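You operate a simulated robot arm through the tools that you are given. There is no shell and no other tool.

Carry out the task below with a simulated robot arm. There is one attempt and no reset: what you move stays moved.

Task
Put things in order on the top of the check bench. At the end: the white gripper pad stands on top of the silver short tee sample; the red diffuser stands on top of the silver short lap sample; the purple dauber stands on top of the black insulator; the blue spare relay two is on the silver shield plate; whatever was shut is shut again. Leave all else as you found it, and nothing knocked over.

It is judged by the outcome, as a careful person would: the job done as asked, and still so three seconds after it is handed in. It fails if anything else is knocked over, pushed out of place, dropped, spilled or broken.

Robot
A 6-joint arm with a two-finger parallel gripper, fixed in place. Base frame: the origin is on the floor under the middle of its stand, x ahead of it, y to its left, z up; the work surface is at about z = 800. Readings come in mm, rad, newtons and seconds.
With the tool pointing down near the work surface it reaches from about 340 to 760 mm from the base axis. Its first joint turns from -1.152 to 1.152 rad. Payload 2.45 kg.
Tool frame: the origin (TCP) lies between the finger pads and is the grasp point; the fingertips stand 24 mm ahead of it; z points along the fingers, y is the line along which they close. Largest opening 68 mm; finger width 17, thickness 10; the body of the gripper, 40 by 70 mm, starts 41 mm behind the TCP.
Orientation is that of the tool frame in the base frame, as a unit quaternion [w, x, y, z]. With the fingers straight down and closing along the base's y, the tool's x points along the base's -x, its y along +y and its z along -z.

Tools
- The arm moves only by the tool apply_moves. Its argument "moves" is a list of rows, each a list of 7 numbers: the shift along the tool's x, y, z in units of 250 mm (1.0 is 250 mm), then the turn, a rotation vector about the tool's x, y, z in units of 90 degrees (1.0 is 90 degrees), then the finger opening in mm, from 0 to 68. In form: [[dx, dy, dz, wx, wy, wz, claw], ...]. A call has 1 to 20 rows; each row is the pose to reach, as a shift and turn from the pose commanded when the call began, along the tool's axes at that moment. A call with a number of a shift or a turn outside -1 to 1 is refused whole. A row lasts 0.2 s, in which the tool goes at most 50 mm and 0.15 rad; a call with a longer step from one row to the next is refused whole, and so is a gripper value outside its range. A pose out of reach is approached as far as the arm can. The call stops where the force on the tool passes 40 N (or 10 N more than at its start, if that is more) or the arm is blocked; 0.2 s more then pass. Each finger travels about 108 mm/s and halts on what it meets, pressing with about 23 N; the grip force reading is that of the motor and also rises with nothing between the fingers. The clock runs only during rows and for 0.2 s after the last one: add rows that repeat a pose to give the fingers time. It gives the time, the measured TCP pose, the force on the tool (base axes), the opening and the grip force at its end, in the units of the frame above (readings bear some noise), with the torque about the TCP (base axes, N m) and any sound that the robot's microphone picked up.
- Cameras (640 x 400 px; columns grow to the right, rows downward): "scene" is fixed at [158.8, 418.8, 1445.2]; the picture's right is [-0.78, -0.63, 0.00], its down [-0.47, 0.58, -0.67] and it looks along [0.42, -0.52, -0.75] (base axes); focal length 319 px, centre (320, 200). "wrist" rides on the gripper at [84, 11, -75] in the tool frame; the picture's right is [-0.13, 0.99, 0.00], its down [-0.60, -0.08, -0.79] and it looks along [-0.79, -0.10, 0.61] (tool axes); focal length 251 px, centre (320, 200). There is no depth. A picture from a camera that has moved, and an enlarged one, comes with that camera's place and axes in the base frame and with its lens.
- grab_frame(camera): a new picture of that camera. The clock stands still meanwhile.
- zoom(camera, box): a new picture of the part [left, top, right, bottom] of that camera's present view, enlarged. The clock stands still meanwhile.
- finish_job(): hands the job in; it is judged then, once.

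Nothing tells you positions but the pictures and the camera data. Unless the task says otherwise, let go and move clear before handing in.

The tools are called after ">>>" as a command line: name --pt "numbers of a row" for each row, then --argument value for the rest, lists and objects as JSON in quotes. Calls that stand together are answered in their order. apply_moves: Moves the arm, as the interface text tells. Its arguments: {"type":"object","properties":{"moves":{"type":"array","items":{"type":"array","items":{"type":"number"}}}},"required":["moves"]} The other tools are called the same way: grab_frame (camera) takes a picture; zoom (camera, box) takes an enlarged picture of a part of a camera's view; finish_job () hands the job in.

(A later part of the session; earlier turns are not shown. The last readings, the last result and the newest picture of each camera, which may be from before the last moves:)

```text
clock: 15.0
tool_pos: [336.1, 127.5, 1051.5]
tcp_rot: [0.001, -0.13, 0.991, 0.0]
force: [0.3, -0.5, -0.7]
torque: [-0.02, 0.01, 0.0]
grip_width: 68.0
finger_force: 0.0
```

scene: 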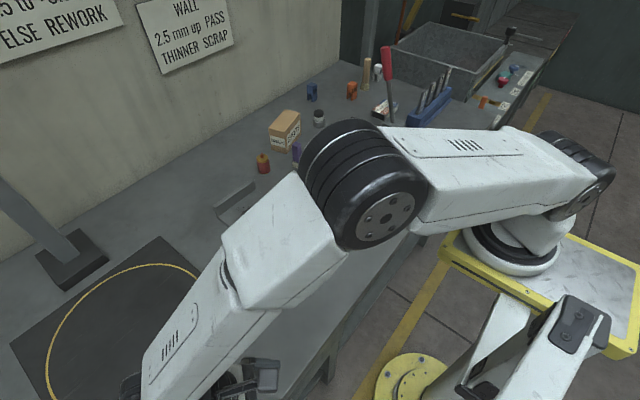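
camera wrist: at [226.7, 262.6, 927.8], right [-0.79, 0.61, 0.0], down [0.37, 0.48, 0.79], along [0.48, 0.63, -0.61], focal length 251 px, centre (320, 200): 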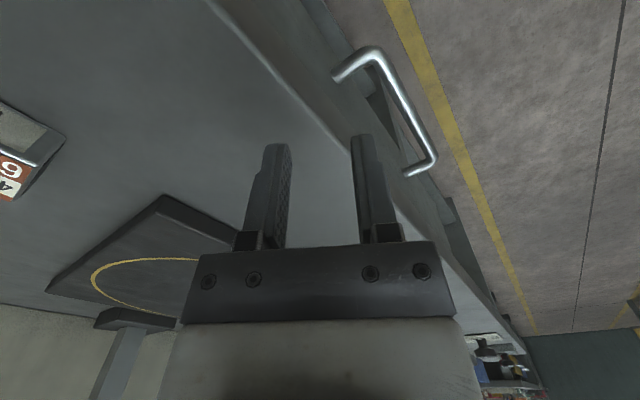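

>>> apply_moves --pt "-0.041 -0.14 -0.01 0 0 0.03 68" --pt "-0.082 -0.28 -0.02 0 0 0.06 68" --pt "-0.123 -0.42 -0.03 0 0 0.09 68" --pt "-0.165 -0.56 -0.04 0 0 0.12 68" --pt "-0.206 -0.7 -0.04 0 0 0.15 68" --pt "-0.247 -0.84 -0.04 0 0 0.167 68"

>>> apply_moves --pt "-0.12 -0.12 0.02 0 0 0.05 68" --pt "-0.24 -0.24 0.04 0 0 0.1 68" --pt "-0.36 -0.36 0.06 0 0 0.15 68" --pt "-0.48 -0.44 0.08 0 0 0.2 68" --pt "-0.56 -0.48 0.1 0 0 0.22 68" --pt "-0.56 -0.48 0.1 0 0 0.22 68"

>>> grab_frame --camera "wrist"

>>> grab_frame --camera "scene"

```text
clock: 16.4
tool_pos: [451.3, -58.8, 1061.2]
tcp_rot: [-0.001, 0.0, 1.0, 0.0]
force: [-0.4, 0.3, -0.5]
torque: [0.04, -0.02, 0.02]
grip_width: 68.0
finger_force: 0.1
```

```text
clock: 17.8
tool_pos: [590.9, -179.0, 1035.9]
tcp_rot: [0.0, 0.173, 0.985, 0.0]
force: [-1.1, 1.0, 0.3]
torque: [0.0, -0.02, -0.01]
grip_width: 68.0
finger_force: 0.2
```

```text
taken
camera wrist: at [516.1, -139.1, 1111.8], right [0.46, 0.89, 0.0], down [0.54, -0.28, 0.79], along [0.71, -0.36, -0.61], focal length 251 px, centre (320, 200)
```

wrist: 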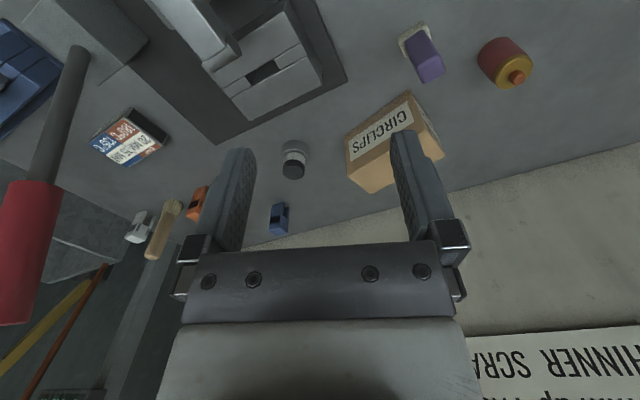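

```text
taken
```

scene: 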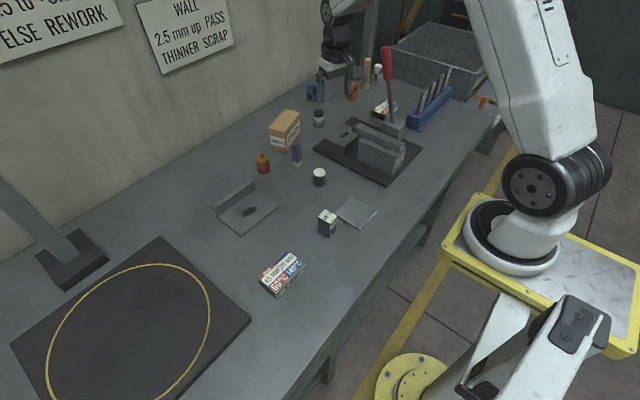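

>>> zoom --camera "wrist" --box '[80, 90, 320, 260]'

>>> zoom --camera "wrist" --box '[260, 120, 320, 190]'

>>> zoom --camera "wrist" --box '[330, 10, 550, 200]'

>>> zoom --camera "wrist" --box '[180, 0, 350, 120]'

```text
2.35 times, centred on (200, 175) of wrist
camera zoom: at [516.1, -139.1, 1111.8], right [0.46, 0.89, 0.0], down [0.54, -0.28, 0.79], along [0.71, -0.36, -0.61], focal length 592 px, centre (602, 259)
```

zoom: 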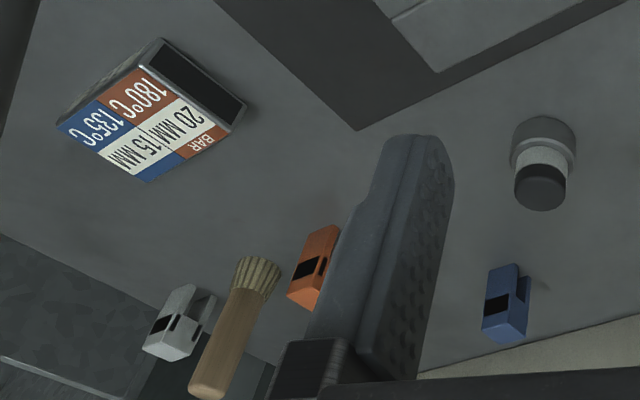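

```text
5.71 times, centred on (290, 155) of wrist
camera zoom: at [516.1, -139.1, 1111.8], right [0.46, 0.89, 0.0], down [0.54, -0.28, 0.79], along [0.71, -0.36, -0.61], focal length 1437 px, centre (491, 457)
```

zoom: 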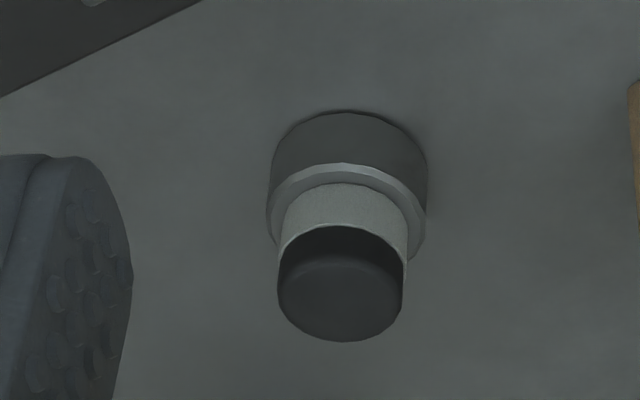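

```text
2.11 times, centred on (440, 105) of wrist
camera zoom: at [516.1, -139.1, 1111.8], right [0.46, 0.89, 0.0], down [0.54, -0.28, 0.79], along [0.71, -0.36, -0.61], focal length 529 px, centre (67, 400)
```

zoom: 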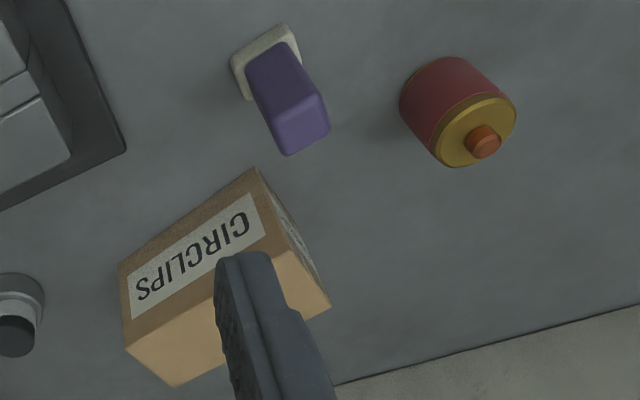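

```text
3.33 times, centred on (265, 60) of wrist
camera zoom: at [516.1, -139.1, 1111.8], right [0.46, 0.89, 0.0], down [0.54, -0.28, 0.79], along [0.71, -0.36, -0.61], focal length 838 px, centre (503, 667)
```

zoom: 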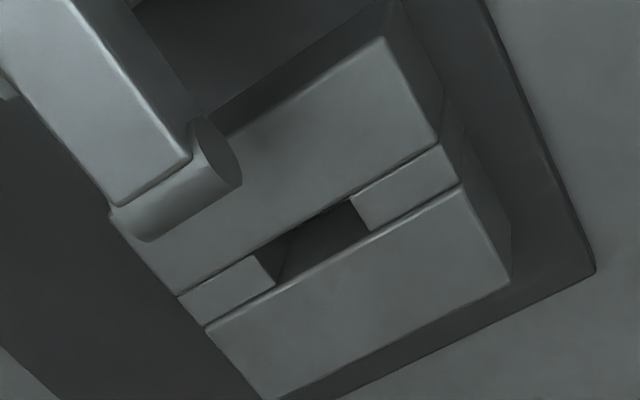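

The far fork-shaped pieces are out of reach; the silver/white/black stud may be the pad, or the pad may be in a drawer. I'll get a clearer look at the bench front to see whether it really is a drawer.

>>> apply_moves --pt "0.16 0.048 0 0 0 -0.074 68" --pt "0.32 0.097 0 0 0 -0.148 68" --pt "0.48 0.145 0 0 0 -0.222 68" --pt "0.64 0.193 0 0 0 -0.296 60" --pt "0.8 0.242 0 0 0 -0.37 50" --pt "0.957 0.29 0 0 0 -0.444 40"

>>> apply_moves --pt "0.0 0.1 0.05 0 0 -0.08 30" --pt "-0.05 0.28 0.1 0 0 -0.16 30" --pt "-0.08 0.44 0.17 0 0 -0.24 30" --pt "-0.1 0.6 0.24 0 0 -0.32 30" --pt "-0.12 0.76 0.31 0 0 -0.4 30" --pt "-0.14 0.9 0.38 0 0 -0.444 30"

```text
clock: 19.2
tool_pos: [388.5, -30.0, 1037.5]
tcp_rot: [0.002, -0.176, 0.984, -0.001]
force: [-0.1, 0.0, 0.3]
torque: [-0.02, 0.0, -0.01]
grip_width: 40.1
finger_force: 0.0
```

```text
clock: 20.6
tool_pos: [346.7, 196.1, 942.2]
tcp_rot: [0.002, -0.502, 0.865, 0.0]
force: [-0.1, 0.1, 0.0]
torque: [-0.01, -0.01, -0.02]
grip_width: 30.3
finger_force: 0.1
```

>>> apply_moves --pt "0.007 0.12 0.09 0 0 0 30" --pt "0.014 0.24 0.19 0 0 0 30" --pt "0.02 0.36 0.3 0 0 0 30" --pt "0.027 0.479 0.428 0 0 0 30" --pt "0.027 0.479 0.428 0 0 0 30"

>>> grab_frame --camera "wrist"

>>> zoom --camera "wrist" --box '[300, 0, 480, 200]'

```text
clock: 21.8
tool_pos: [237.7, 247.8, 835.4]
tcp_rot: [0.001, -0.501, 0.866, 0.001]
force: [0.4, 0.5, -1.1]
torque: [0.02, 0.02, 0.0]
grip_width: 29.9
finger_force: 0.1
```

```text
taken
camera wrist: at [187.7, 180.9, 909.4], right [-0.8, 0.61, 0.0], down [0.37, 0.48, 0.79], along [0.48, 0.63, -0.61], focal length 251 px, centre (320, 200)
```

wrist: 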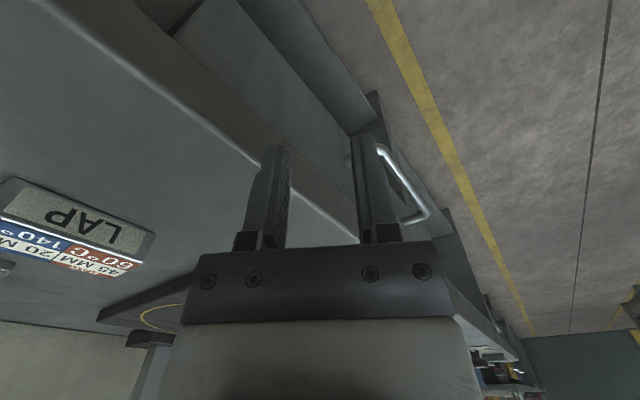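

```text
2.00 times, centred on (390, 100) of wrist
camera zoom: at [187.7, 180.9, 909.4], right [-0.8, 0.61, 0.0], down [0.37, 0.48, 0.79], along [0.48, 0.63, -0.61], focal length 503 px, centre (180, 400)
```

zoom: 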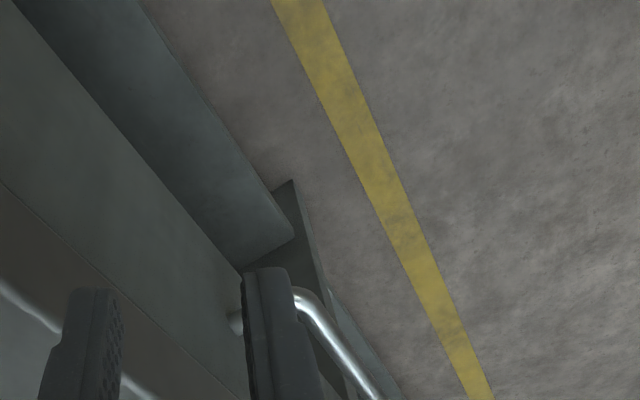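

>>> zoom --camera "wrist" --box '[100, 0, 360, 160]'

>>> zoom --camera "wrist" --box '[130, 0, 230, 70]'

```text
2.46 times, centred on (230, 80) of wrist
camera zoom: at [187.7, 180.9, 909.4], right [-0.8, 0.61, 0.0], down [0.37, 0.48, 0.79], along [0.48, 0.63, -0.61], focal length 619 px, centre (542, 495)
```

zoom: 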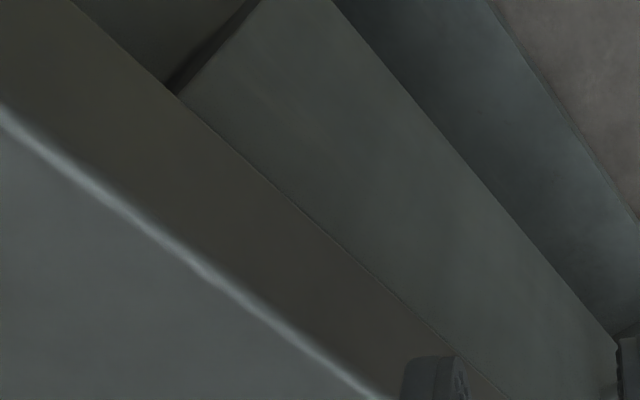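

```text
5.71 times, centred on (180, 35) of wrist
camera zoom: at [187.7, 180.9, 909.4], right [-0.8, 0.61, 0.0], down [0.37, 0.48, 0.79], along [0.48, 0.63, -0.61], focal length 1437 px, centre (1120, 1143)
```

zoom: 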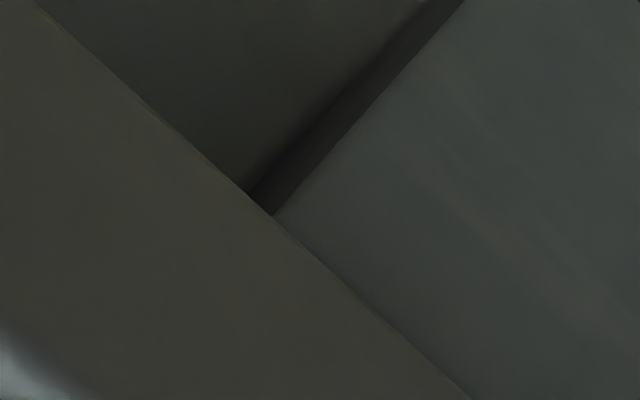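

The view shows it is a real drawer: its front runs from y≈177 well past the handle, just under the bench top. I'll hook the handle's near end with a tilted tool, pull it a little and look inside; first I'll turn the tool for that.

>>> apply_moves --pt "-0.015 0 -0.06 0 0 0.09 30" --pt "-0.03 0 -0.12 0 0 0.18 30" --pt "-0.045 0 -0.18 0 0 0.27 30" --pt "-0.06 0 -0.24 0 0 0.36 30" --pt "-0.075 0 -0.26 0 0 0.45 30" --pt "-0.09 -0.002 -0.26 0 0 0.54 30" --pt "-0.1 -0.004 -0.26 0 0 0.63 30" --pt "-0.104 -0.004 -0.26 0 0 0.667 30"

>>> apply_moves --pt "0 0 0 -0.07 -0.016 0.006 30" --pt "0 0 0 -0.14 -0.032 0.012 30" --pt "0 0 0 -0.21 -0.048 0.018 30" --pt "0 0 0 -0.28 -0.064 0.024 30" --pt "0 0 0 -0.35 -0.08 0.03 30" --pt "0 0 0 -0.42 -0.095 0.036 30" --pt "0 0 0 -0.48 -0.095 0.038 30" --pt "0 0 0 -0.48 -0.095 0.038 30"

>>> grab_frame --camera "wrist"

```text
clock: 23.6
tool_pos: [252.9, 269.6, 899.5]
tcp_rot: [0.0, 0.0, 1.0, 0.0]
force: [0.1, -0.6, 0.2]
torque: [-0.01, -0.01, 0.0]
grip_width: 29.8
finger_force: 0.1
```

```text
clock: 25.4
tool_pos: [259.6, 280.3, 892.1]
tcp_rot: [0.073, 0.028, 0.926, 0.368]
force: [-0.4, 0.2, 0.8]
torque: [0.0, 0.02, 0.03]
grip_width: 29.9
finger_force: 0.1
out of reach, approached as far as the arm can: row 2, 3, 5, 6, 7, 8
```

```text
taken
camera wrist: at [165.5, 246.0, 944.1], right [0.13, 0.71, 0.7], down [0.47, -0.66, 0.58], along [0.87, 0.26, -0.42], focal length 251 px, centre (320, 200)
```

wrist: 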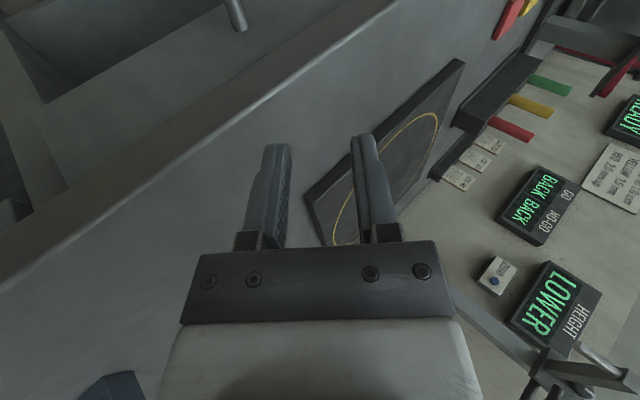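

>>> apply_moves --pt "0.026 -0.039 0.131 0 0 0 30" --pt "0.052 -0.078 0.262 0 0 0 30" --pt "0.072 -0.174 0.366 0 0 0 30" --pt "0.092 -0.27 0.469 0 0 0 30" --pt "0.092 -0.27 0.469 0 0 0 30"

>>> grab_frame --camera "wrist"

```text
clock: 26.4
tool_pos: [257.7, 313.0, 778.3]
tcp_rot: [0.079, 0.024, 0.923, 0.376]
force: [-8.6, -14.5, 32.3]
torque: [-1.2, -0.95, -0.74]
grip_width: 30.0
finger_force: 0.1
stopped in row 4: the force on the tool passed its limit at 158 N (the readings are from after the stop); the commanded pose is now the measured one
```

```text
taken
camera wrist: at [162.2, 278.6, 828.7], right [0.11, 0.7, 0.71], down [0.47, -0.67, 0.58], along [0.88, 0.27, -0.4], focal length 251 px, centre (320, 200)
```

wrist: 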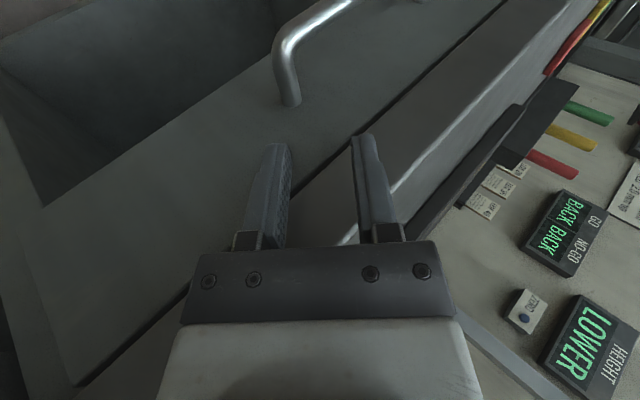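

The gripper body touched the bench edge because it's rounder than I assumed; nothing was disturbed. I'll back off and use a nearly horizontal tool pointing along +y, to pinch the end of the handle bar between upper and lower fingers.

>>> apply_moves --pt "0.044 0.003 -0.027 0 0 0 40" --pt "0.057 -0.004 -0.138 0 0 0 40" --pt "0.057 -0.004 -0.138 0 0 0 40"

```text
clock: 27.2
tool_pos: [236.9, 291.4, 798.0]
tcp_rot: [0.078, 0.025, 0.923, 0.376]
force: [0.2, -0.1, 0.0]
torque: [0.02, -0.02, -0.02]
grip_width: 40.1
finger_force: 0.1
```

>>> apply_moves --pt "0.008 -0.002 0.035 -0.073 0.006 0.011 40" --pt "0.016 -0.004 0.07 -0.146 0.012 0.023 40" --pt "0.024 -0.006 0.105 -0.22 0.018 0.034 40" --pt "0.031 -0.008 0.14 -0.293 0.024 0.045 40" --pt "0.039 -0.01 0.175 -0.366 0.03 0.057 40" --pt "0.047 -0.011 0.208 -0.439 0.036 0.068 40" --pt "0.047 -0.011 0.208 -0.439 0.036 0.068 40"

>>> grab_frame --camera "wrist"

>>> grab_frame --camera "scene"

```text
clock: 28.8
tool_pos: [234.9, 325.3, 759.2]
tcp_rot: [0.037, 0.036, 0.741, 0.67]
force: [0.1, 0.4, -0.3]
torque: [0.02, 0.01, 0.01]
grip_width: 40.0
finger_force: 0.0
```

```text
taken
camera wrist: at [144.5, 261.7, 776.3], right [0.13, 0.09, 0.99], down [0.52, -0.85, 0.0], along [0.84, 0.51, -0.16], focal length 251 px, centre (320, 200)
```

wrist: 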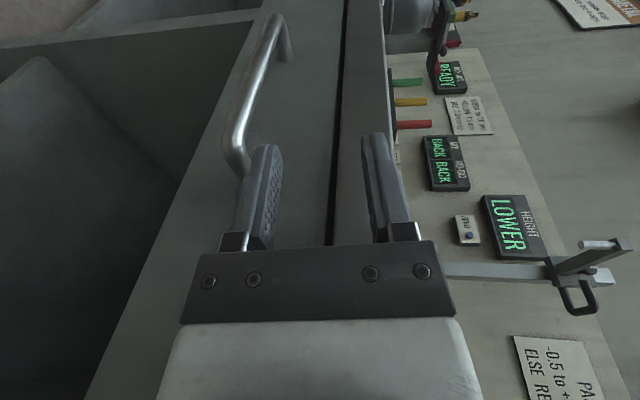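

```text
taken
```

scene: 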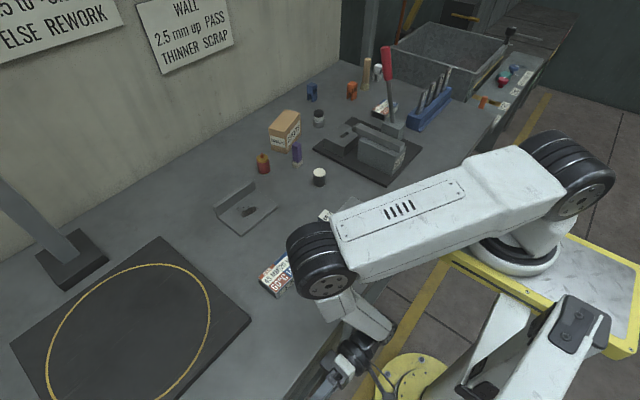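

>>> zoom --camera "wrist" --box '[180, 0, 420, 260]'

```text
1.54 times, centred on (300, 130) of wrist
camera zoom: at [144.5, 261.7, 776.3], right [0.13, 0.09, 0.99], down [0.52, -0.85, 0.0], along [0.84, 0.51, -0.16], focal length 387 px, centre (351, 308)
```

zoom: 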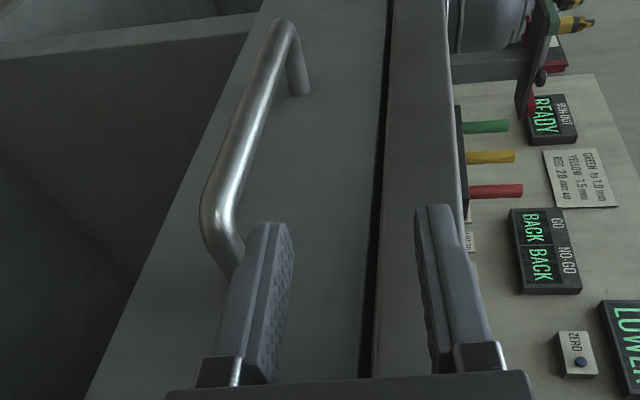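

The tool now points along +y in front of the bench, clear of it, and the handle's near corner shows at about (247, 360, 701). I'll lower to the handle height and check before moving in.

>>> apply_moves --pt "-0.015 -0.12 0.014 0 0 0 40" --pt "-0.03 -0.235 0.027 0 0 0 40" --pt "-0.03 -0.235 0.027 0 0 0 40"

>>> grab_frame --camera "wrist"

>>> zoom --camera "wrist" --box '[200, 0, 440, 260]'

```text
clock: 29.6
tool_pos: [239.5, 326.3, 699.1]
tcp_rot: [0.036, 0.034, 0.742, 0.669]
force: [0.3, 0.7, 0.2]
torque: [-0.01, -0.01, -0.01]
grip_width: 40.1
finger_force: 0.2
```

```text
taken
camera wrist: at [149.2, 260.5, 717.2], right [0.13, 0.09, 0.99], down [0.52, -0.85, 0.01], along [0.84, 0.52, -0.16], focal length 251 px, centre (320, 200)
```

wrist: 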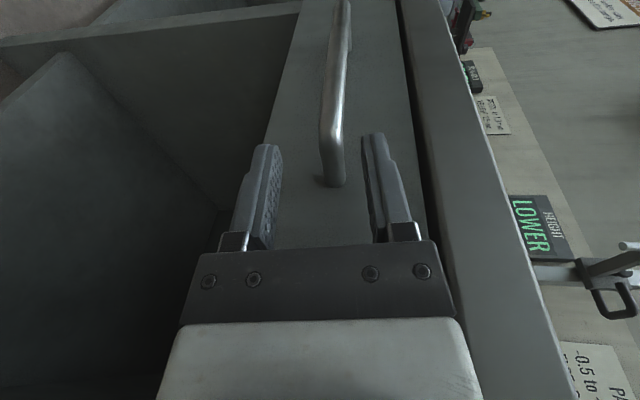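

```text
1.54 times, centred on (320, 130) of wrist
camera zoom: at [149.2, 260.5, 717.2], right [0.13, 0.09, 0.99], down [0.52, -0.85, 0.01], along [0.84, 0.52, -0.16], focal length 387 px, centre (320, 308)
```

zoom: 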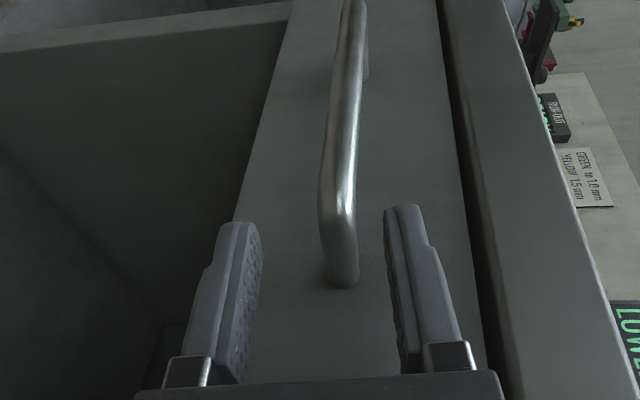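

The bar sits nicely between the upper and lower fingers. I'll advance along +y so the pads cover the bar's end, then look.

>>> apply_moves --pt "0 0.011 0.05 0 0 0 40" --pt "-0.001 0.02 0.1 0 0 0 40" --pt "-0.001 0.022 0.143 0 0 0 40" --pt "-0.001 0.022 0.143 0 0 0 40"

>>> zoom --camera "wrist" --box '[200, 0, 440, 260]'

```text
clock: 30.6
tool_pos: [247.9, 362.4, 701.3]
tcp_rot: [0.037, 0.035, 0.74, 0.67]
force: [0.2, -0.8, -0.8]
torque: [-0.02, 0.03, -0.02]
grip_width: 39.9
finger_force: 0.1
```

```text
1.54 times, centred on (320, 130) of wrist
camera zoom: at [156.2, 297.6, 719.8], right [0.13, 0.09, 0.99], down [0.52, -0.85, 0.01], along [0.84, 0.51, -0.16], focal length 387 px, centre (320, 308)
```

zoom: 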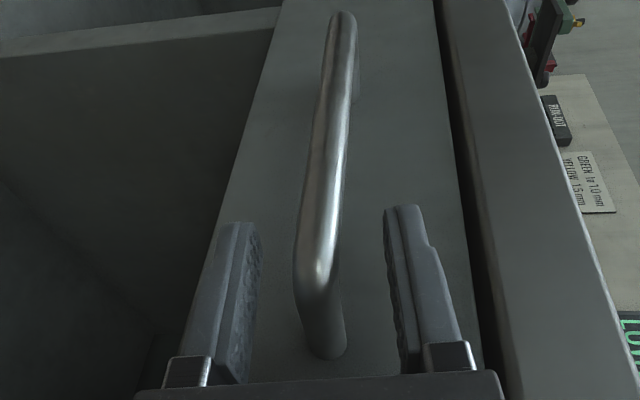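

The bar end is now between the pads. I'll close the gripper on it.

>>> apply_moves --pt "0 0 0 0 0 0 20" --pt "0 0 0 0 0 0 5" --pt "0 0 0 0 0 0 5"

>>> zoom --camera "wrist" --box '[200, 0, 440, 260]'

```text
clock: 31.4
tool_pos: [246.4, 361.5, 700.8]
tcp_rot: [0.037, 0.037, 0.741, 0.67]
force: [1.9, 6.1, -10.0]
torque: [0.86, 0.35, -0.21]
grip_width: 16.0
finger_force: 35.7
```

```text
1.54 times, centred on (320, 130) of wrist
camera zoom: at [155.8, 297.2, 719.5], right [0.13, 0.09, 0.99], down [0.52, -0.85, 0.01], along [0.84, 0.51, -0.16], focal length 387 px, centre (320, 308)
```

zoom: 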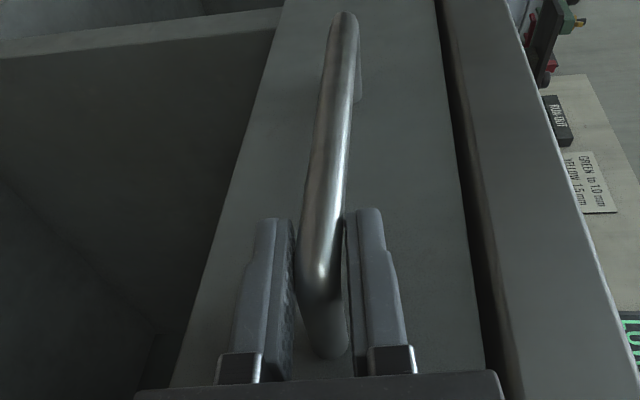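

The grip is on the handle bar (16 mm). I'll pull gently towards −x, swinging the wrist as I go to keep within the first joint's limit.

>>> apply_moves --pt "0.01 0 -0.001 0 0.02 0 5" --pt "0.03 0 -0.003 0 0.045 0 5" --pt "0.05 0 -0.005 0 0.07 0 5" --pt "0.08 0 -0.008 0 0.1 0 5" --pt "0.08 0 -0.008 0 0.1 0 5"

>>> grab_frame --camera "wrist"

```text
clock: 32.6
tool_pos: [221.2, 357.3, 698.1]
tcp_rot: [-0.025, -0.017, 0.746, 0.665]
force: [0.6, 0.8, -0.9]
torque: [0.02, 0.01, 0.01]
grip_width: 4.8
finger_force: 0.1
```

```text
taken
camera wrist: at [142.0, 279.7, 720.3], right [0.14, 0.12, 0.98], down [0.65, -0.76, 0.0], along [0.75, 0.64, -0.18], focal length 251 px, centre (320, 200)
```

wrist: 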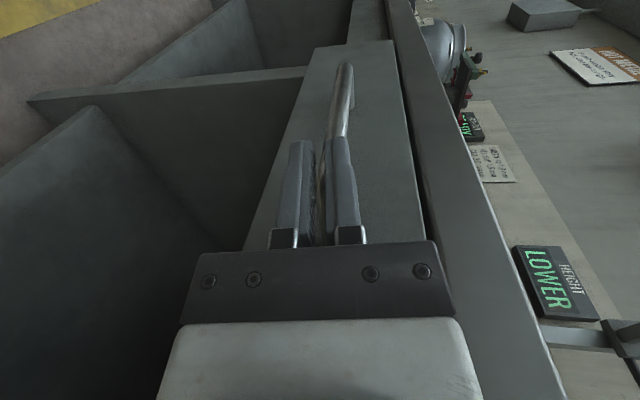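

The pinch slipped off the bar, so friction alone isn't enough. I'll check whether the drawer moved at all.

>>> zoom --camera "wrist" --box '[240, 0, 480, 240]'

```text
1.67 times, centred on (360, 120) of wrist
camera zoom: at [142.0, 279.7, 720.3], right [0.14, 0.12, 0.98], down [0.65, -0.76, 0.0], along [0.75, 0.64, -0.18], focal length 419 px, centre (253, 333)
```

zoom: 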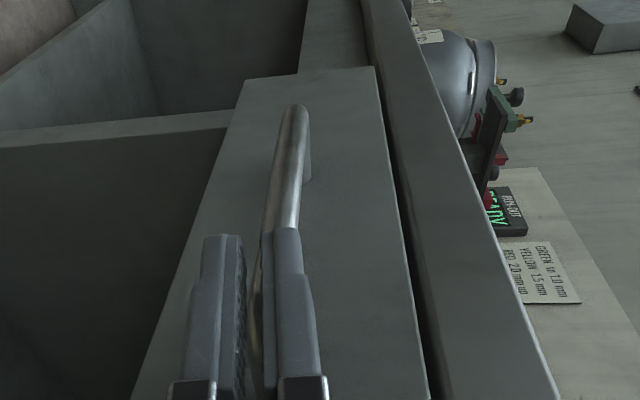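

The drawer hasn't moved noticeably. I'll switch to a positive hook: one finger dipping down into the loop behind the bar. First I'll retreat upward.

>>> apply_moves --pt "0.005 0.06 -0.03 0 0 0 5" --pt "0.008 0.17 -0.08 0 0 0 5" --pt "0.011 0.274 -0.14 0 0 0 5" --pt "0.011 0.274 -0.14 0 0 0 5"

```text
clock: 33.6
tool_pos: [227.5, 333.5, 772.9]
tcp_rot: [-0.021, -0.018, 0.741, 0.671]
force: [0.0, -0.2, 0.0]
torque: [0.02, -0.01, 0.03]
grip_width: 5.0
finger_force: 0.0
```

>>> apply_moves --pt "0.001 -0.003 -0.003 0.0325 -0.0205 0.079 12" --pt "0.002 -0.006 -0.005 0.065 -0.041 0.158 20" --pt "0.003 -0.01 -0.008 0.0975 -0.0616 0.237 28" --pt "0.004 -0.013 -0.011 0.13 -0.082 0.316 36" --pt "0.005 -0.016 -0.014 0.1626 -0.1026 0.395 44" --pt "0.007 -0.019 -0.016 0.195 -0.123 0.474 52" --pt "0.008 -0.022 -0.019 0.2276 -0.1436 0.553 60" --pt "0.009 -0.025 -0.022 0.26 -0.164 0.632 68" --pt "0.01 -0.029 -0.025 0.2927 -0.1847 0.7115 68" --pt "0.011 -0.032 -0.027 0.325 -0.205 0.7906 68" --pt "0.012 -0.035 -0.03 0.3577 -0.2257 0.8696 68" --pt "0.012 -0.035 -0.03 0.3577 -0.2257 0.8696 68"

>>> grab_frame --camera "wrist"

```text
clock: 36.2
tool_pos: [224.4, 326.9, 765.4]
tcp_rot: [-0.308, 0.549, 0.722, 0.287]
force: [0.1, -0.3, -0.6]
torque: [-0.01, 0.0, -0.03]
grip_width: 67.6
finger_force: 0.1
```

```text
taken
camera wrist: at [226.6, 324.3, 879.3], right [0.99, 0.15, -0.02], down [0.15, -0.99, 0.05], along [-0.01, -0.05, -1.0], focal length 251 px, centre (320, 200)
```

wrist: 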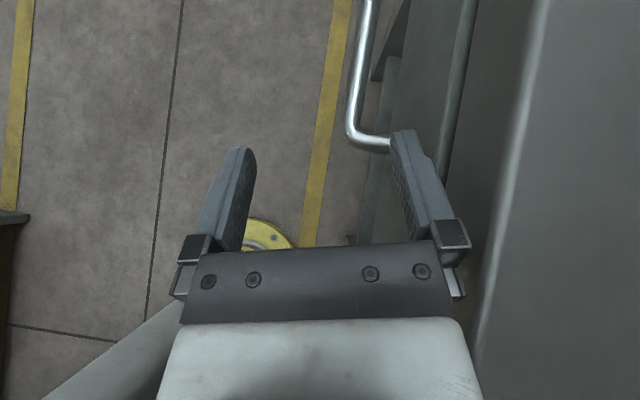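

The camera now looks straight down on the handle, and the bar appears about 8 mm further out than before, so the drawer may have moved slightly. I'll zoom in.

>>> zoom --camera "wrist" --box '[320, 0, 560, 180]'

```text
2.22 times, centred on (440, 90) of wrist
camera zoom: at [226.6, 324.3, 879.3], right [0.99, 0.15, -0.02], down [0.15, -0.99, 0.05], along [-0.01, -0.05, -1.0], focal length 559 px, centre (53, 444)
```

zoom: 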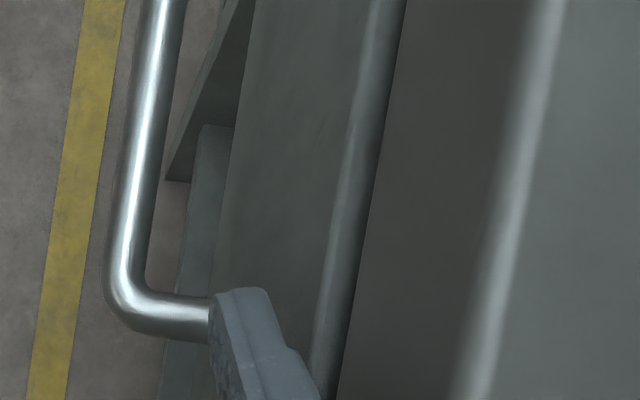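

The pinch did draw the drawer about 9 mm before slipping; the bar is now at x≈238. I'll position the right-hand finger above the loop, just past the near leg.

>>> apply_moves --pt "-0.04 0.01 0.018 0.015 0.0015 -0.0125 68" --pt "-0.077 0.019 0.036 0.0296 0.003 -0.0251 68" --pt "-0.077 0.017 0.1 0.0296 0.003 -0.0251 68" --pt "-0.077 0.017 0.1 0.0296 0.003 -0.0251 68"

>>> zoom --camera "wrist" --box '[320, 0, 560, 180]'

```text
clock: 37.2
tool_pos: [227.5, 334.6, 733.4]
tcp_rot: [-0.314, 0.527, 0.74, 0.277]
force: [-9.4, -6.1, -0.1]
torque: [0.15, -0.24, -0.58]
grip_width: 60.0
finger_force: 0.0
```

```text
2.22 times, centred on (440, 90) of wrist
camera zoom: at [231.0, 332.6, 847.8], right [0.98, 0.21, -0.02], down [0.21, -0.98, 0.05], along [-0.01, -0.05, -1.0], focal length 559 px, centre (53, 444)
```

zoom: 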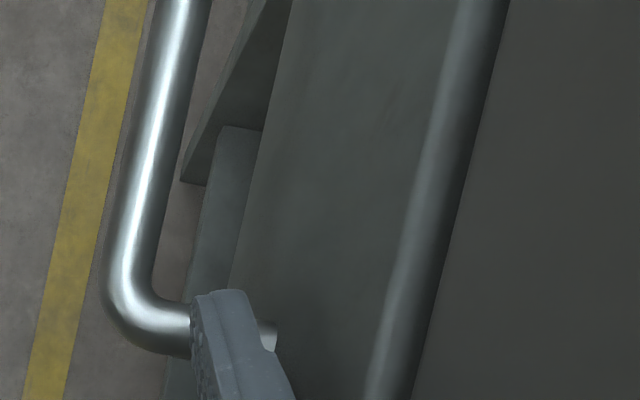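

The finger's upper part met the drawer front, so this hook doesn't fit well. I'll back away and go back to the pinch grip, which did move the drawer, but pull much more slowly.

>>> apply_moves --pt "0.014 -0.053 0.01 0 0 0 60" --pt "0.06 -0.05 -0.04 0 0 0 50" --pt "0.108 -0.048 -0.096 0 0 0 40" --pt "0.108 -0.048 -0.096 0 0 0 40"

```text
clock: 38.2
tool_pos: [213.8, 328.4, 768.7]
tcp_rot: [-0.315, 0.526, 0.74, 0.277]
force: [-1.0, -0.2, 0.0]
torque: [0.02, 0.01, -0.01]
grip_width: 40.0
finger_force: 0.1
```

>>> apply_moves --pt "-0.008 0.003 0.004 -0.0426 0.0183 -0.0756 40" --pt "-0.017 0.006 0.008 -0.0853 0.0367 -0.1513 40" --pt "-0.025 0.008 0.013 -0.1279 0.055 -0.2269 40" --pt "-0.033 0.011 0.017 -0.1705 0.0733 -0.3025 40" --pt "-0.041 0.014 0.021 -0.2132 0.0917 -0.3782 40" --pt "-0.05 0.017 0.025 -0.2558 0.11 -0.4538 40" --pt "-0.058 0.02 0.029 -0.2985 0.1284 -0.5295 40" --pt "-0.066 0.023 0.033 -0.3411 0.1467 -0.6051 40" --pt "-0.074 0.025 0.038 -0.3837 0.165 -0.6807 40" --pt "-0.083 0.028 0.042 -0.4264 0.1834 -0.7564 40" --pt "-0.091 0.031 0.046 -0.469 0.2017 -0.832 40" --pt "-0.091 0.031 0.046 -0.469 0.2017 -0.832 40"

>>> grab_frame --camera "wrist"

```text
clock: 40.8
tool_pos: [227.0, 325.8, 745.9]
tcp_rot: [0.006, 0.006, 0.705, 0.709]
force: [-0.7, 1.0, 0.1]
torque: [0.01, 0.0, -0.02]
grip_width: 39.6
finger_force: 0.0
```

```text
taken
camera wrist: at [141.3, 252.7, 756.9], right [0.13, -0.01, 0.99], down [0.59, -0.8, -0.08], along [0.8, 0.59, -0.1], focal length 251 px, centre (320, 200)
```

wrist: 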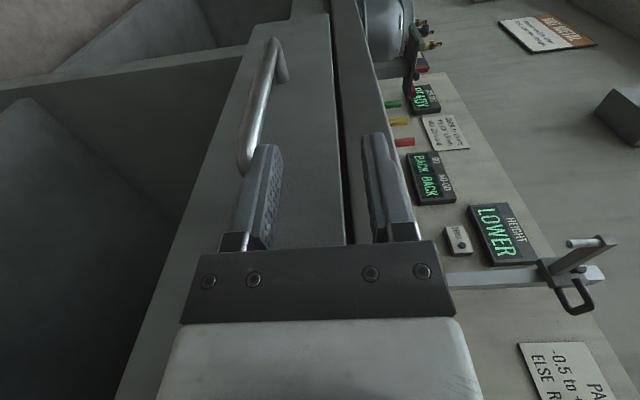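

>>> apply_moves --pt "-0.006 -0.09 0.004 0 0 0 40" --pt "-0.012 -0.178 0.008 0 0 0 40" --pt "-0.012 -0.178 0.008 0 0 0 40"

>>> zoom --camera "wrist" --box '[200, 0, 440, 260]'

```text
clock: 41.6
tool_pos: [224.6, 327.2, 702.1]
tcp_rot: [0.003, 0.005, 0.707, 0.707]
force: [-0.3, -0.4, 0.2]
torque: [-0.01, -0.01, -0.01]
grip_width: 40.0
finger_force: 0.0
```

```text
1.54 times, centred on (320, 130) of wrist
camera zoom: at [140.0, 253.2, 713.7], right [0.13, 0.0, 0.99], down [0.59, -0.8, -0.08], along [0.79, 0.6, -0.1], focal length 387 px, centre (320, 308)
```

zoom: 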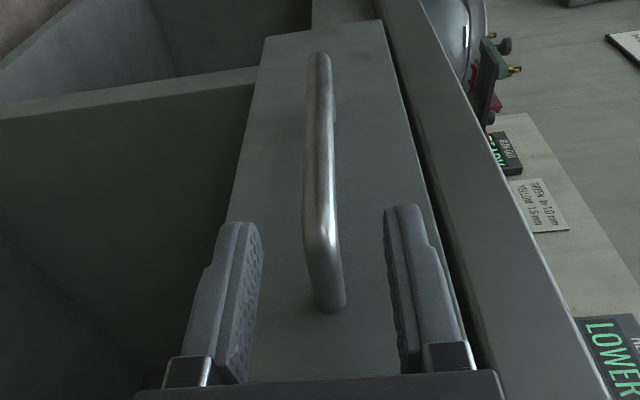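

>>> apply_moves --pt "-0.01 0.003 0.04 0 0 0 40" --pt "-0.022 0.005 0.08 0 0 0 40" --pt "-0.034 0.006 0.117 0 0 0 40" --pt "-0.034 0.006 0.117 0 0 0 40"

>>> zoom --camera "wrist" --box '[200, 0, 440, 260]'

```text
clock: 42.6
tool_pos: [230.2, 348.0, 698.4]
tcp_rot: [0.002, 0.012, 0.713, 0.701]
force: [0.3, 0.5, -0.8]
torque: [0.0, 0.01, 0.0]
grip_width: 40.1
finger_force: 0.0
```

```text
1.54 times, centred on (320, 130) of wrist
camera zoom: at [145.9, 275.8, 713.2], right [0.14, 0.02, 0.99], down [0.59, -0.81, -0.07], along [0.8, 0.59, -0.12], focal length 387 px, centre (320, 308)
```

zoom: 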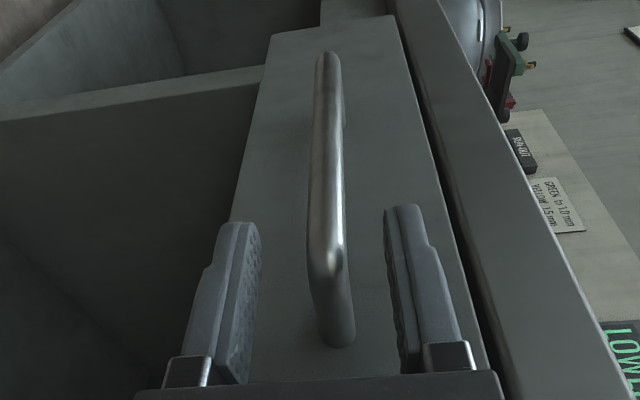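

>>> apply_moves --pt "0 0 0 0 0 0 40" --pt "0 0 0 0 0 0 40"

>>> zoom --camera "wrist" --box '[200, 0, 440, 260]'

```text
clock: 43.2
tool_pos: [231.0, 348.4, 700.3]
tcp_rot: [0.001, 0.012, 0.713, 0.701]
force: [0.0, 0.3, 0.0]
torque: [0.01, 0.0, 0.01]
grip_width: 40.1
finger_force: 0.1
```

```text
1.54 times, centred on (320, 130) of wrist
camera zoom: at [145.9, 275.9, 713.3], right [0.14, 0.01, 0.99], down [0.59, -0.8, -0.07], along [0.8, 0.59, -0.12], focal length 387 px, centre (320, 308)
```

zoom: 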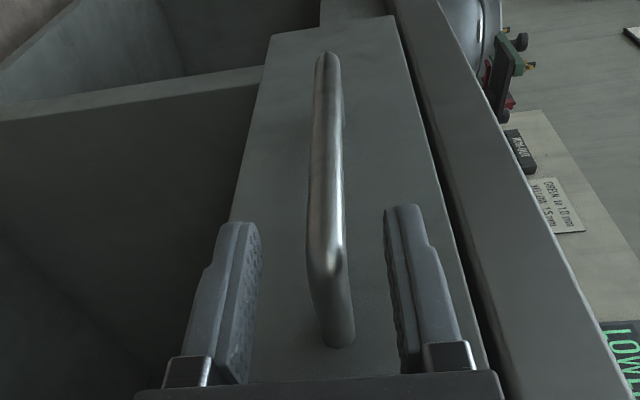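

>>> apply_moves --pt "0 0 0 0 0.044 0 40" --pt "-0.01 0.003 0.02 0 0.044 0 40" --pt "-0.019 0.004 0.04 0 0.044 0 40" --pt "-0.019 0.004 0.04 0 0.044 0 40"

>>> zoom --camera "wrist" --box '[200, 0, 440, 260]'

```text
clock: 44.4
tool_pos: [213.1, 343.9, 691.7]
tcp_rot: [-0.043, -0.008, 0.73, 0.682]
force: [0.6, -0.7, -0.1]
torque: [-0.01, -0.02, 0.02]
grip_width: 40.1
finger_force: 0.1
stopped in row 4: the arm was blocked; the commanded pose is now the measured one
```

```text
1.54 times, centred on (320, 130) of wrist
camera zoom: at [136.0, 265.2, 712.5], right [0.17, 0.08, 0.98], down [0.66, -0.75, -0.06], along [0.73, 0.65, -0.18], focal length 387 px, centre (320, 308)
```

zoom: 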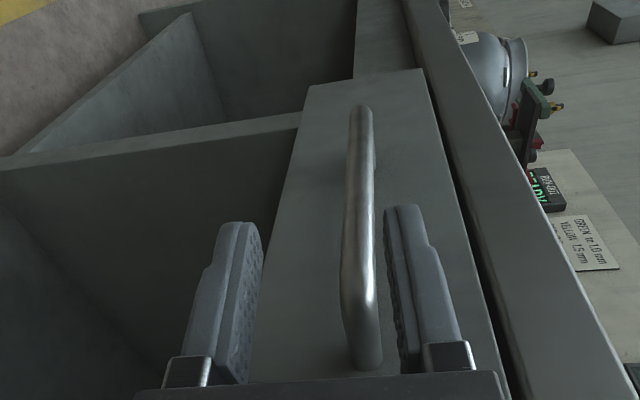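

The arm's wrist is hemmed in by the bench edge in that pose, so pinching is limited. I'll go back to tool-down and try another way: press a fingertip on the drawer front's exposed top edge and drag it outward.

>>> apply_moves --pt "0.01 0.052 -0.033 0.087 -0.0055 0.001 30" --pt "0.0 0.105 -0.067 0.174 -0.011 0.002 20" --pt "-0.015 0.157 -0.1 0.261 -0.0165 0.003 10" --pt "-0.03 0.21 -0.133 0.348 -0.022 0.004 2" --pt "-0.045 0.262 -0.166 0.435 -0.0275 0.005 0" --pt "-0.06 0.314 -0.2 0.522 -0.033 0.006 0" --pt "-0.072 0.367 -0.233 0.609 -0.0385 0.007 0" --pt "-0.083 0.419 -0.266 0.696 -0.044 0.008 0" --pt "-0.093 0.471 -0.3 0.783 -0.0495 0.009 0" --pt "-0.104 0.524 -0.333 0.87 -0.055 0.01 0" --pt "-0.114 0.576 -0.366 0.956 -0.06 0.011 0" --pt "-0.114 0.576 -0.366 0.956 -0.06 0.011 0"

>>> grab_frame --camera "wrist"

```text
clock: 47.0
tool_pos: [261.6, 266.1, 836.2]
tcp_rot: [0.012, 0.002, 1.0, 0.017]
force: [-0.4, 0.4, -0.5]
torque: [0.01, 0.03, 0.0]
grip_width: 0.1
finger_force: 22.3
out of reach, approached as far as the arm can: row 11, 12
```

```text
taken
camera wrist: at [177.5, 275.9, 910.1], right [0.13, 0.99, 0.04], down [0.58, -0.11, 0.81], along [0.8, -0.08, -0.59], focal length 251 px, centre (320, 200)
```

wrist: 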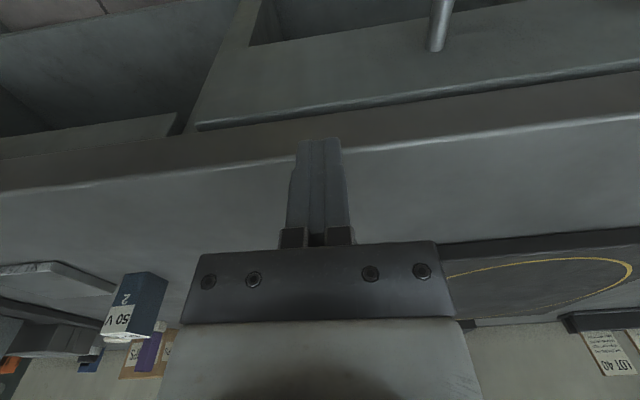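

>>> zoom --camera "wrist" --box '[150, 20, 450, 200]'

>>> zoom --camera "wrist" --box '[160, 80, 260, 160]'

```text
2.13 times, centred on (300, 110) of wrist
camera zoom: at [177.5, 275.9, 910.1], right [0.13, 0.99, 0.04], down [0.58, -0.11, 0.81], along [0.8, -0.08, -0.59], focal length 536 px, centre (363, 392)
```

zoom: 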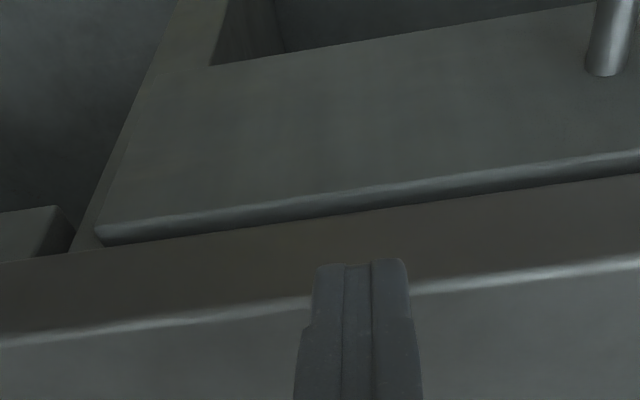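

```text
5.00 times, centred on (210, 120) of wrist
camera zoom: at [177.5, 275.9, 910.1], right [0.13, 0.99, 0.04], down [0.58, -0.11, 0.81], along [0.8, -0.08, -0.59], focal length 1257 px, centre (870, 600)
```

zoom: 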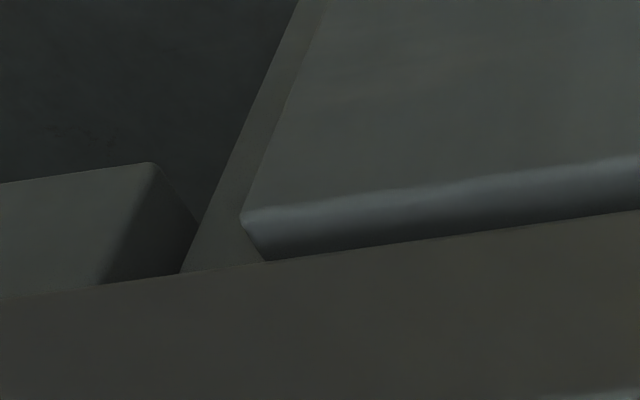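

The drawer front is out about 5 mm, and it overlays its carcass. I'll retry the handle hook with a better angle and narrower opening so the finger's root clears the drawer front.

>>> apply_moves --pt "0.006 0.011 0 -0.0265 0.0417 0.0745 0" --pt "0.011 0.023 0 -0.053 0.0833 0.1489 10" --pt "0.017 0.034 0.001 -0.0795 0.125 0.2234 20" --pt "0.022 0.045 0.001 -0.106 0.1667 0.2978 30" --pt "0.028 0.057 0.001 -0.1325 0.2083 0.3723 40" --pt "0.034 0.068 0.002 -0.159 0.25 0.4468 50" --pt "0.039 0.079 0.002 -0.1855 0.2917 0.5212 56" --pt "0.045 0.091 0.002 -0.212 0.3333 0.5957 56" --pt "0.05 0.102 0.002 -0.2385 0.375 0.6701 56" --pt "0.056 0.113 0.003 -0.265 0.4167 0.7446 56" --pt "0.061 0.125 0.003 -0.2915 0.4583 0.819 56" --pt "0.067 0.136 0.003 -0.318 0.5 0.8935 56" --pt "0.067 0.136 0.003 -0.318 0.5 0.8935 56"

>>> grab_frame --camera "wrist"

```text
clock: 49.8
tool_pos: [245.2, 300.5, 835.8]
tcp_rot: [-0.349, 0.622, 0.663, 0.226]
force: [-0.4, -0.4, -0.8]
torque: [0.01, -0.02, -0.01]
grip_width: 55.9
finger_force: 0.1
out of reach, approached as far as the arm can: row 1
```

```text
taken
camera wrist: at [272.6, 303.4, 946.0], right [0.97, 0.04, -0.23], down [0.06, -1.0, 0.08], along [-0.23, -0.09, -0.97], focal length 251 px, centre (320, 200)
```

wrist: 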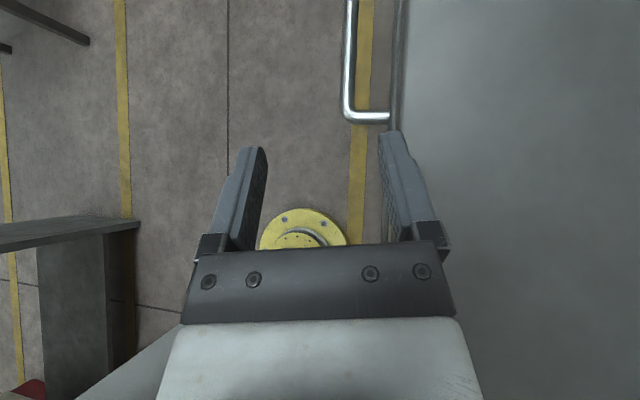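

>>> apply_moves --pt "-0.06 0.007 0.09 0 0 0 56" --pt "-0.12 0.015 0.18 0 0 0 56" --pt "-0.172 0.022 0.269 0 0 0 56" --pt "-0.172 0.022 0.269 0 0 0 56"

>>> zoom --camera "wrist" --box '[290, 0, 490, 180]'

```text
clock: 50.2
tool_pos: [244.0, 306.2, 813.2]
tcp_rot: [-0.351, 0.621, 0.662, 0.231]
force: [-0.6, -9.5, 16.6]
torque: [-0.13, -0.68, -0.37]
grip_width: 53.3
finger_force: 0.0
stopped in row 2: the force on the tool passed its limit at 95 N (the readings are from after the stop); the commanded pose is now the measured one
```

```text
2.22 times, centred on (390, 90) of wrist
camera zoom: at [270.4, 308.2, 923.9], right [0.97, 0.03, -0.23], down [0.05, -1.0, 0.07], along [-0.22, -0.08, -0.97], focal length 559 px, centre (164, 444)
```

zoom: 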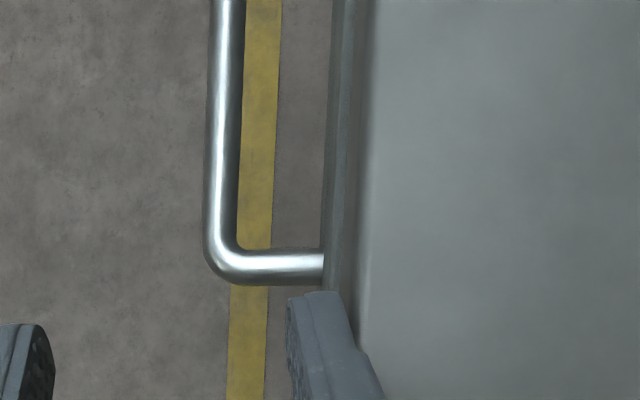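

>>> apply_moves --pt "0.03 -0.005 -0.026 0 0 0 56" --pt "0.034 -0.065 0.0025 0 0 0 56" --pt "-0.035 -0.048 0.093 0 0 0 56" --pt "-0.121 -0.027 0.199 0 0 0 56" --pt "-0.121 -0.027 0.199 0 0 0 56"

>>> zoom --camera "wrist" --box '[290, 0, 490, 180]'

```text
clock: 51.4
tool_pos: [227.1, 322.2, 757.7]
tcp_rot: [-0.351, 0.621, 0.662, 0.23]
force: [-0.3, -0.2, 0.1]
torque: [0.0, -0.02, 0.05]
grip_width: 56.2
finger_force: 0.1
```

```text
2.22 times, centred on (390, 90) of wrist
camera zoom: at [253.6, 324.5, 868.8], right [0.97, 0.03, -0.23], down [0.05, -1.0, 0.07], along [-0.22, -0.08, -0.97], focal length 559 px, centre (164, 444)
```

zoom: 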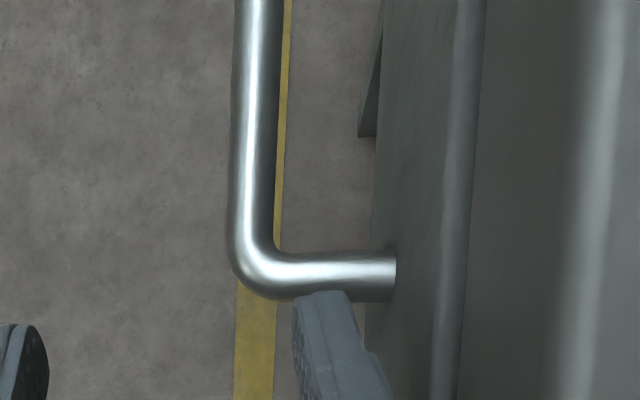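

The finger is lined up between the bar and the drawer front. Now I slide it over the leg and down into the loop.

>>> apply_moves --pt "0.0005 0.01 0.052 0 0 0 56" --pt "0.001 0.02 0.104 0 0 0 56" --pt "0.0015 0.03 0.156 0 0 0 56" --pt "0.002 0.039 0.208 0 0 0 56" --pt "0.002 0.039 0.208 0 0 0 56"

>>> zoom --camera "wrist" --box '[290, 0, 490, 180]'

```text
clock: 52.6
tool_pos: [227.9, 361.0, 723.5]
tcp_rot: [-0.35, 0.622, 0.662, 0.23]
force: [-13.2, -5.7, 2.1]
torque: [0.12, -1.05, -1.28]
grip_width: 56.0
finger_force: 0.0
```

```text
2.22 times, centred on (390, 90) of wrist
camera zoom: at [254.2, 363.7, 834.3], right [0.97, 0.03, -0.23], down [0.05, -1.0, 0.07], along [-0.22, -0.08, -0.97], focal length 559 px, centre (164, 444)
```

zoom: 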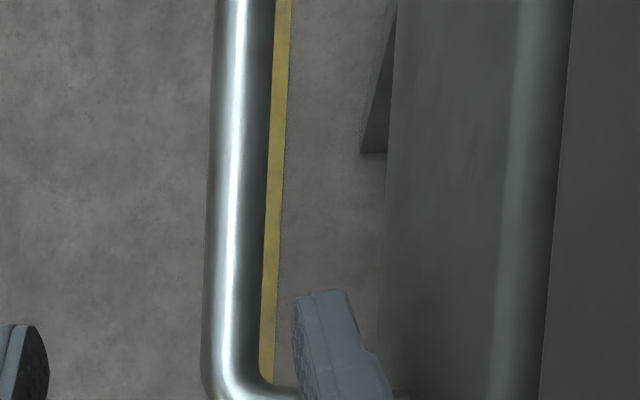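

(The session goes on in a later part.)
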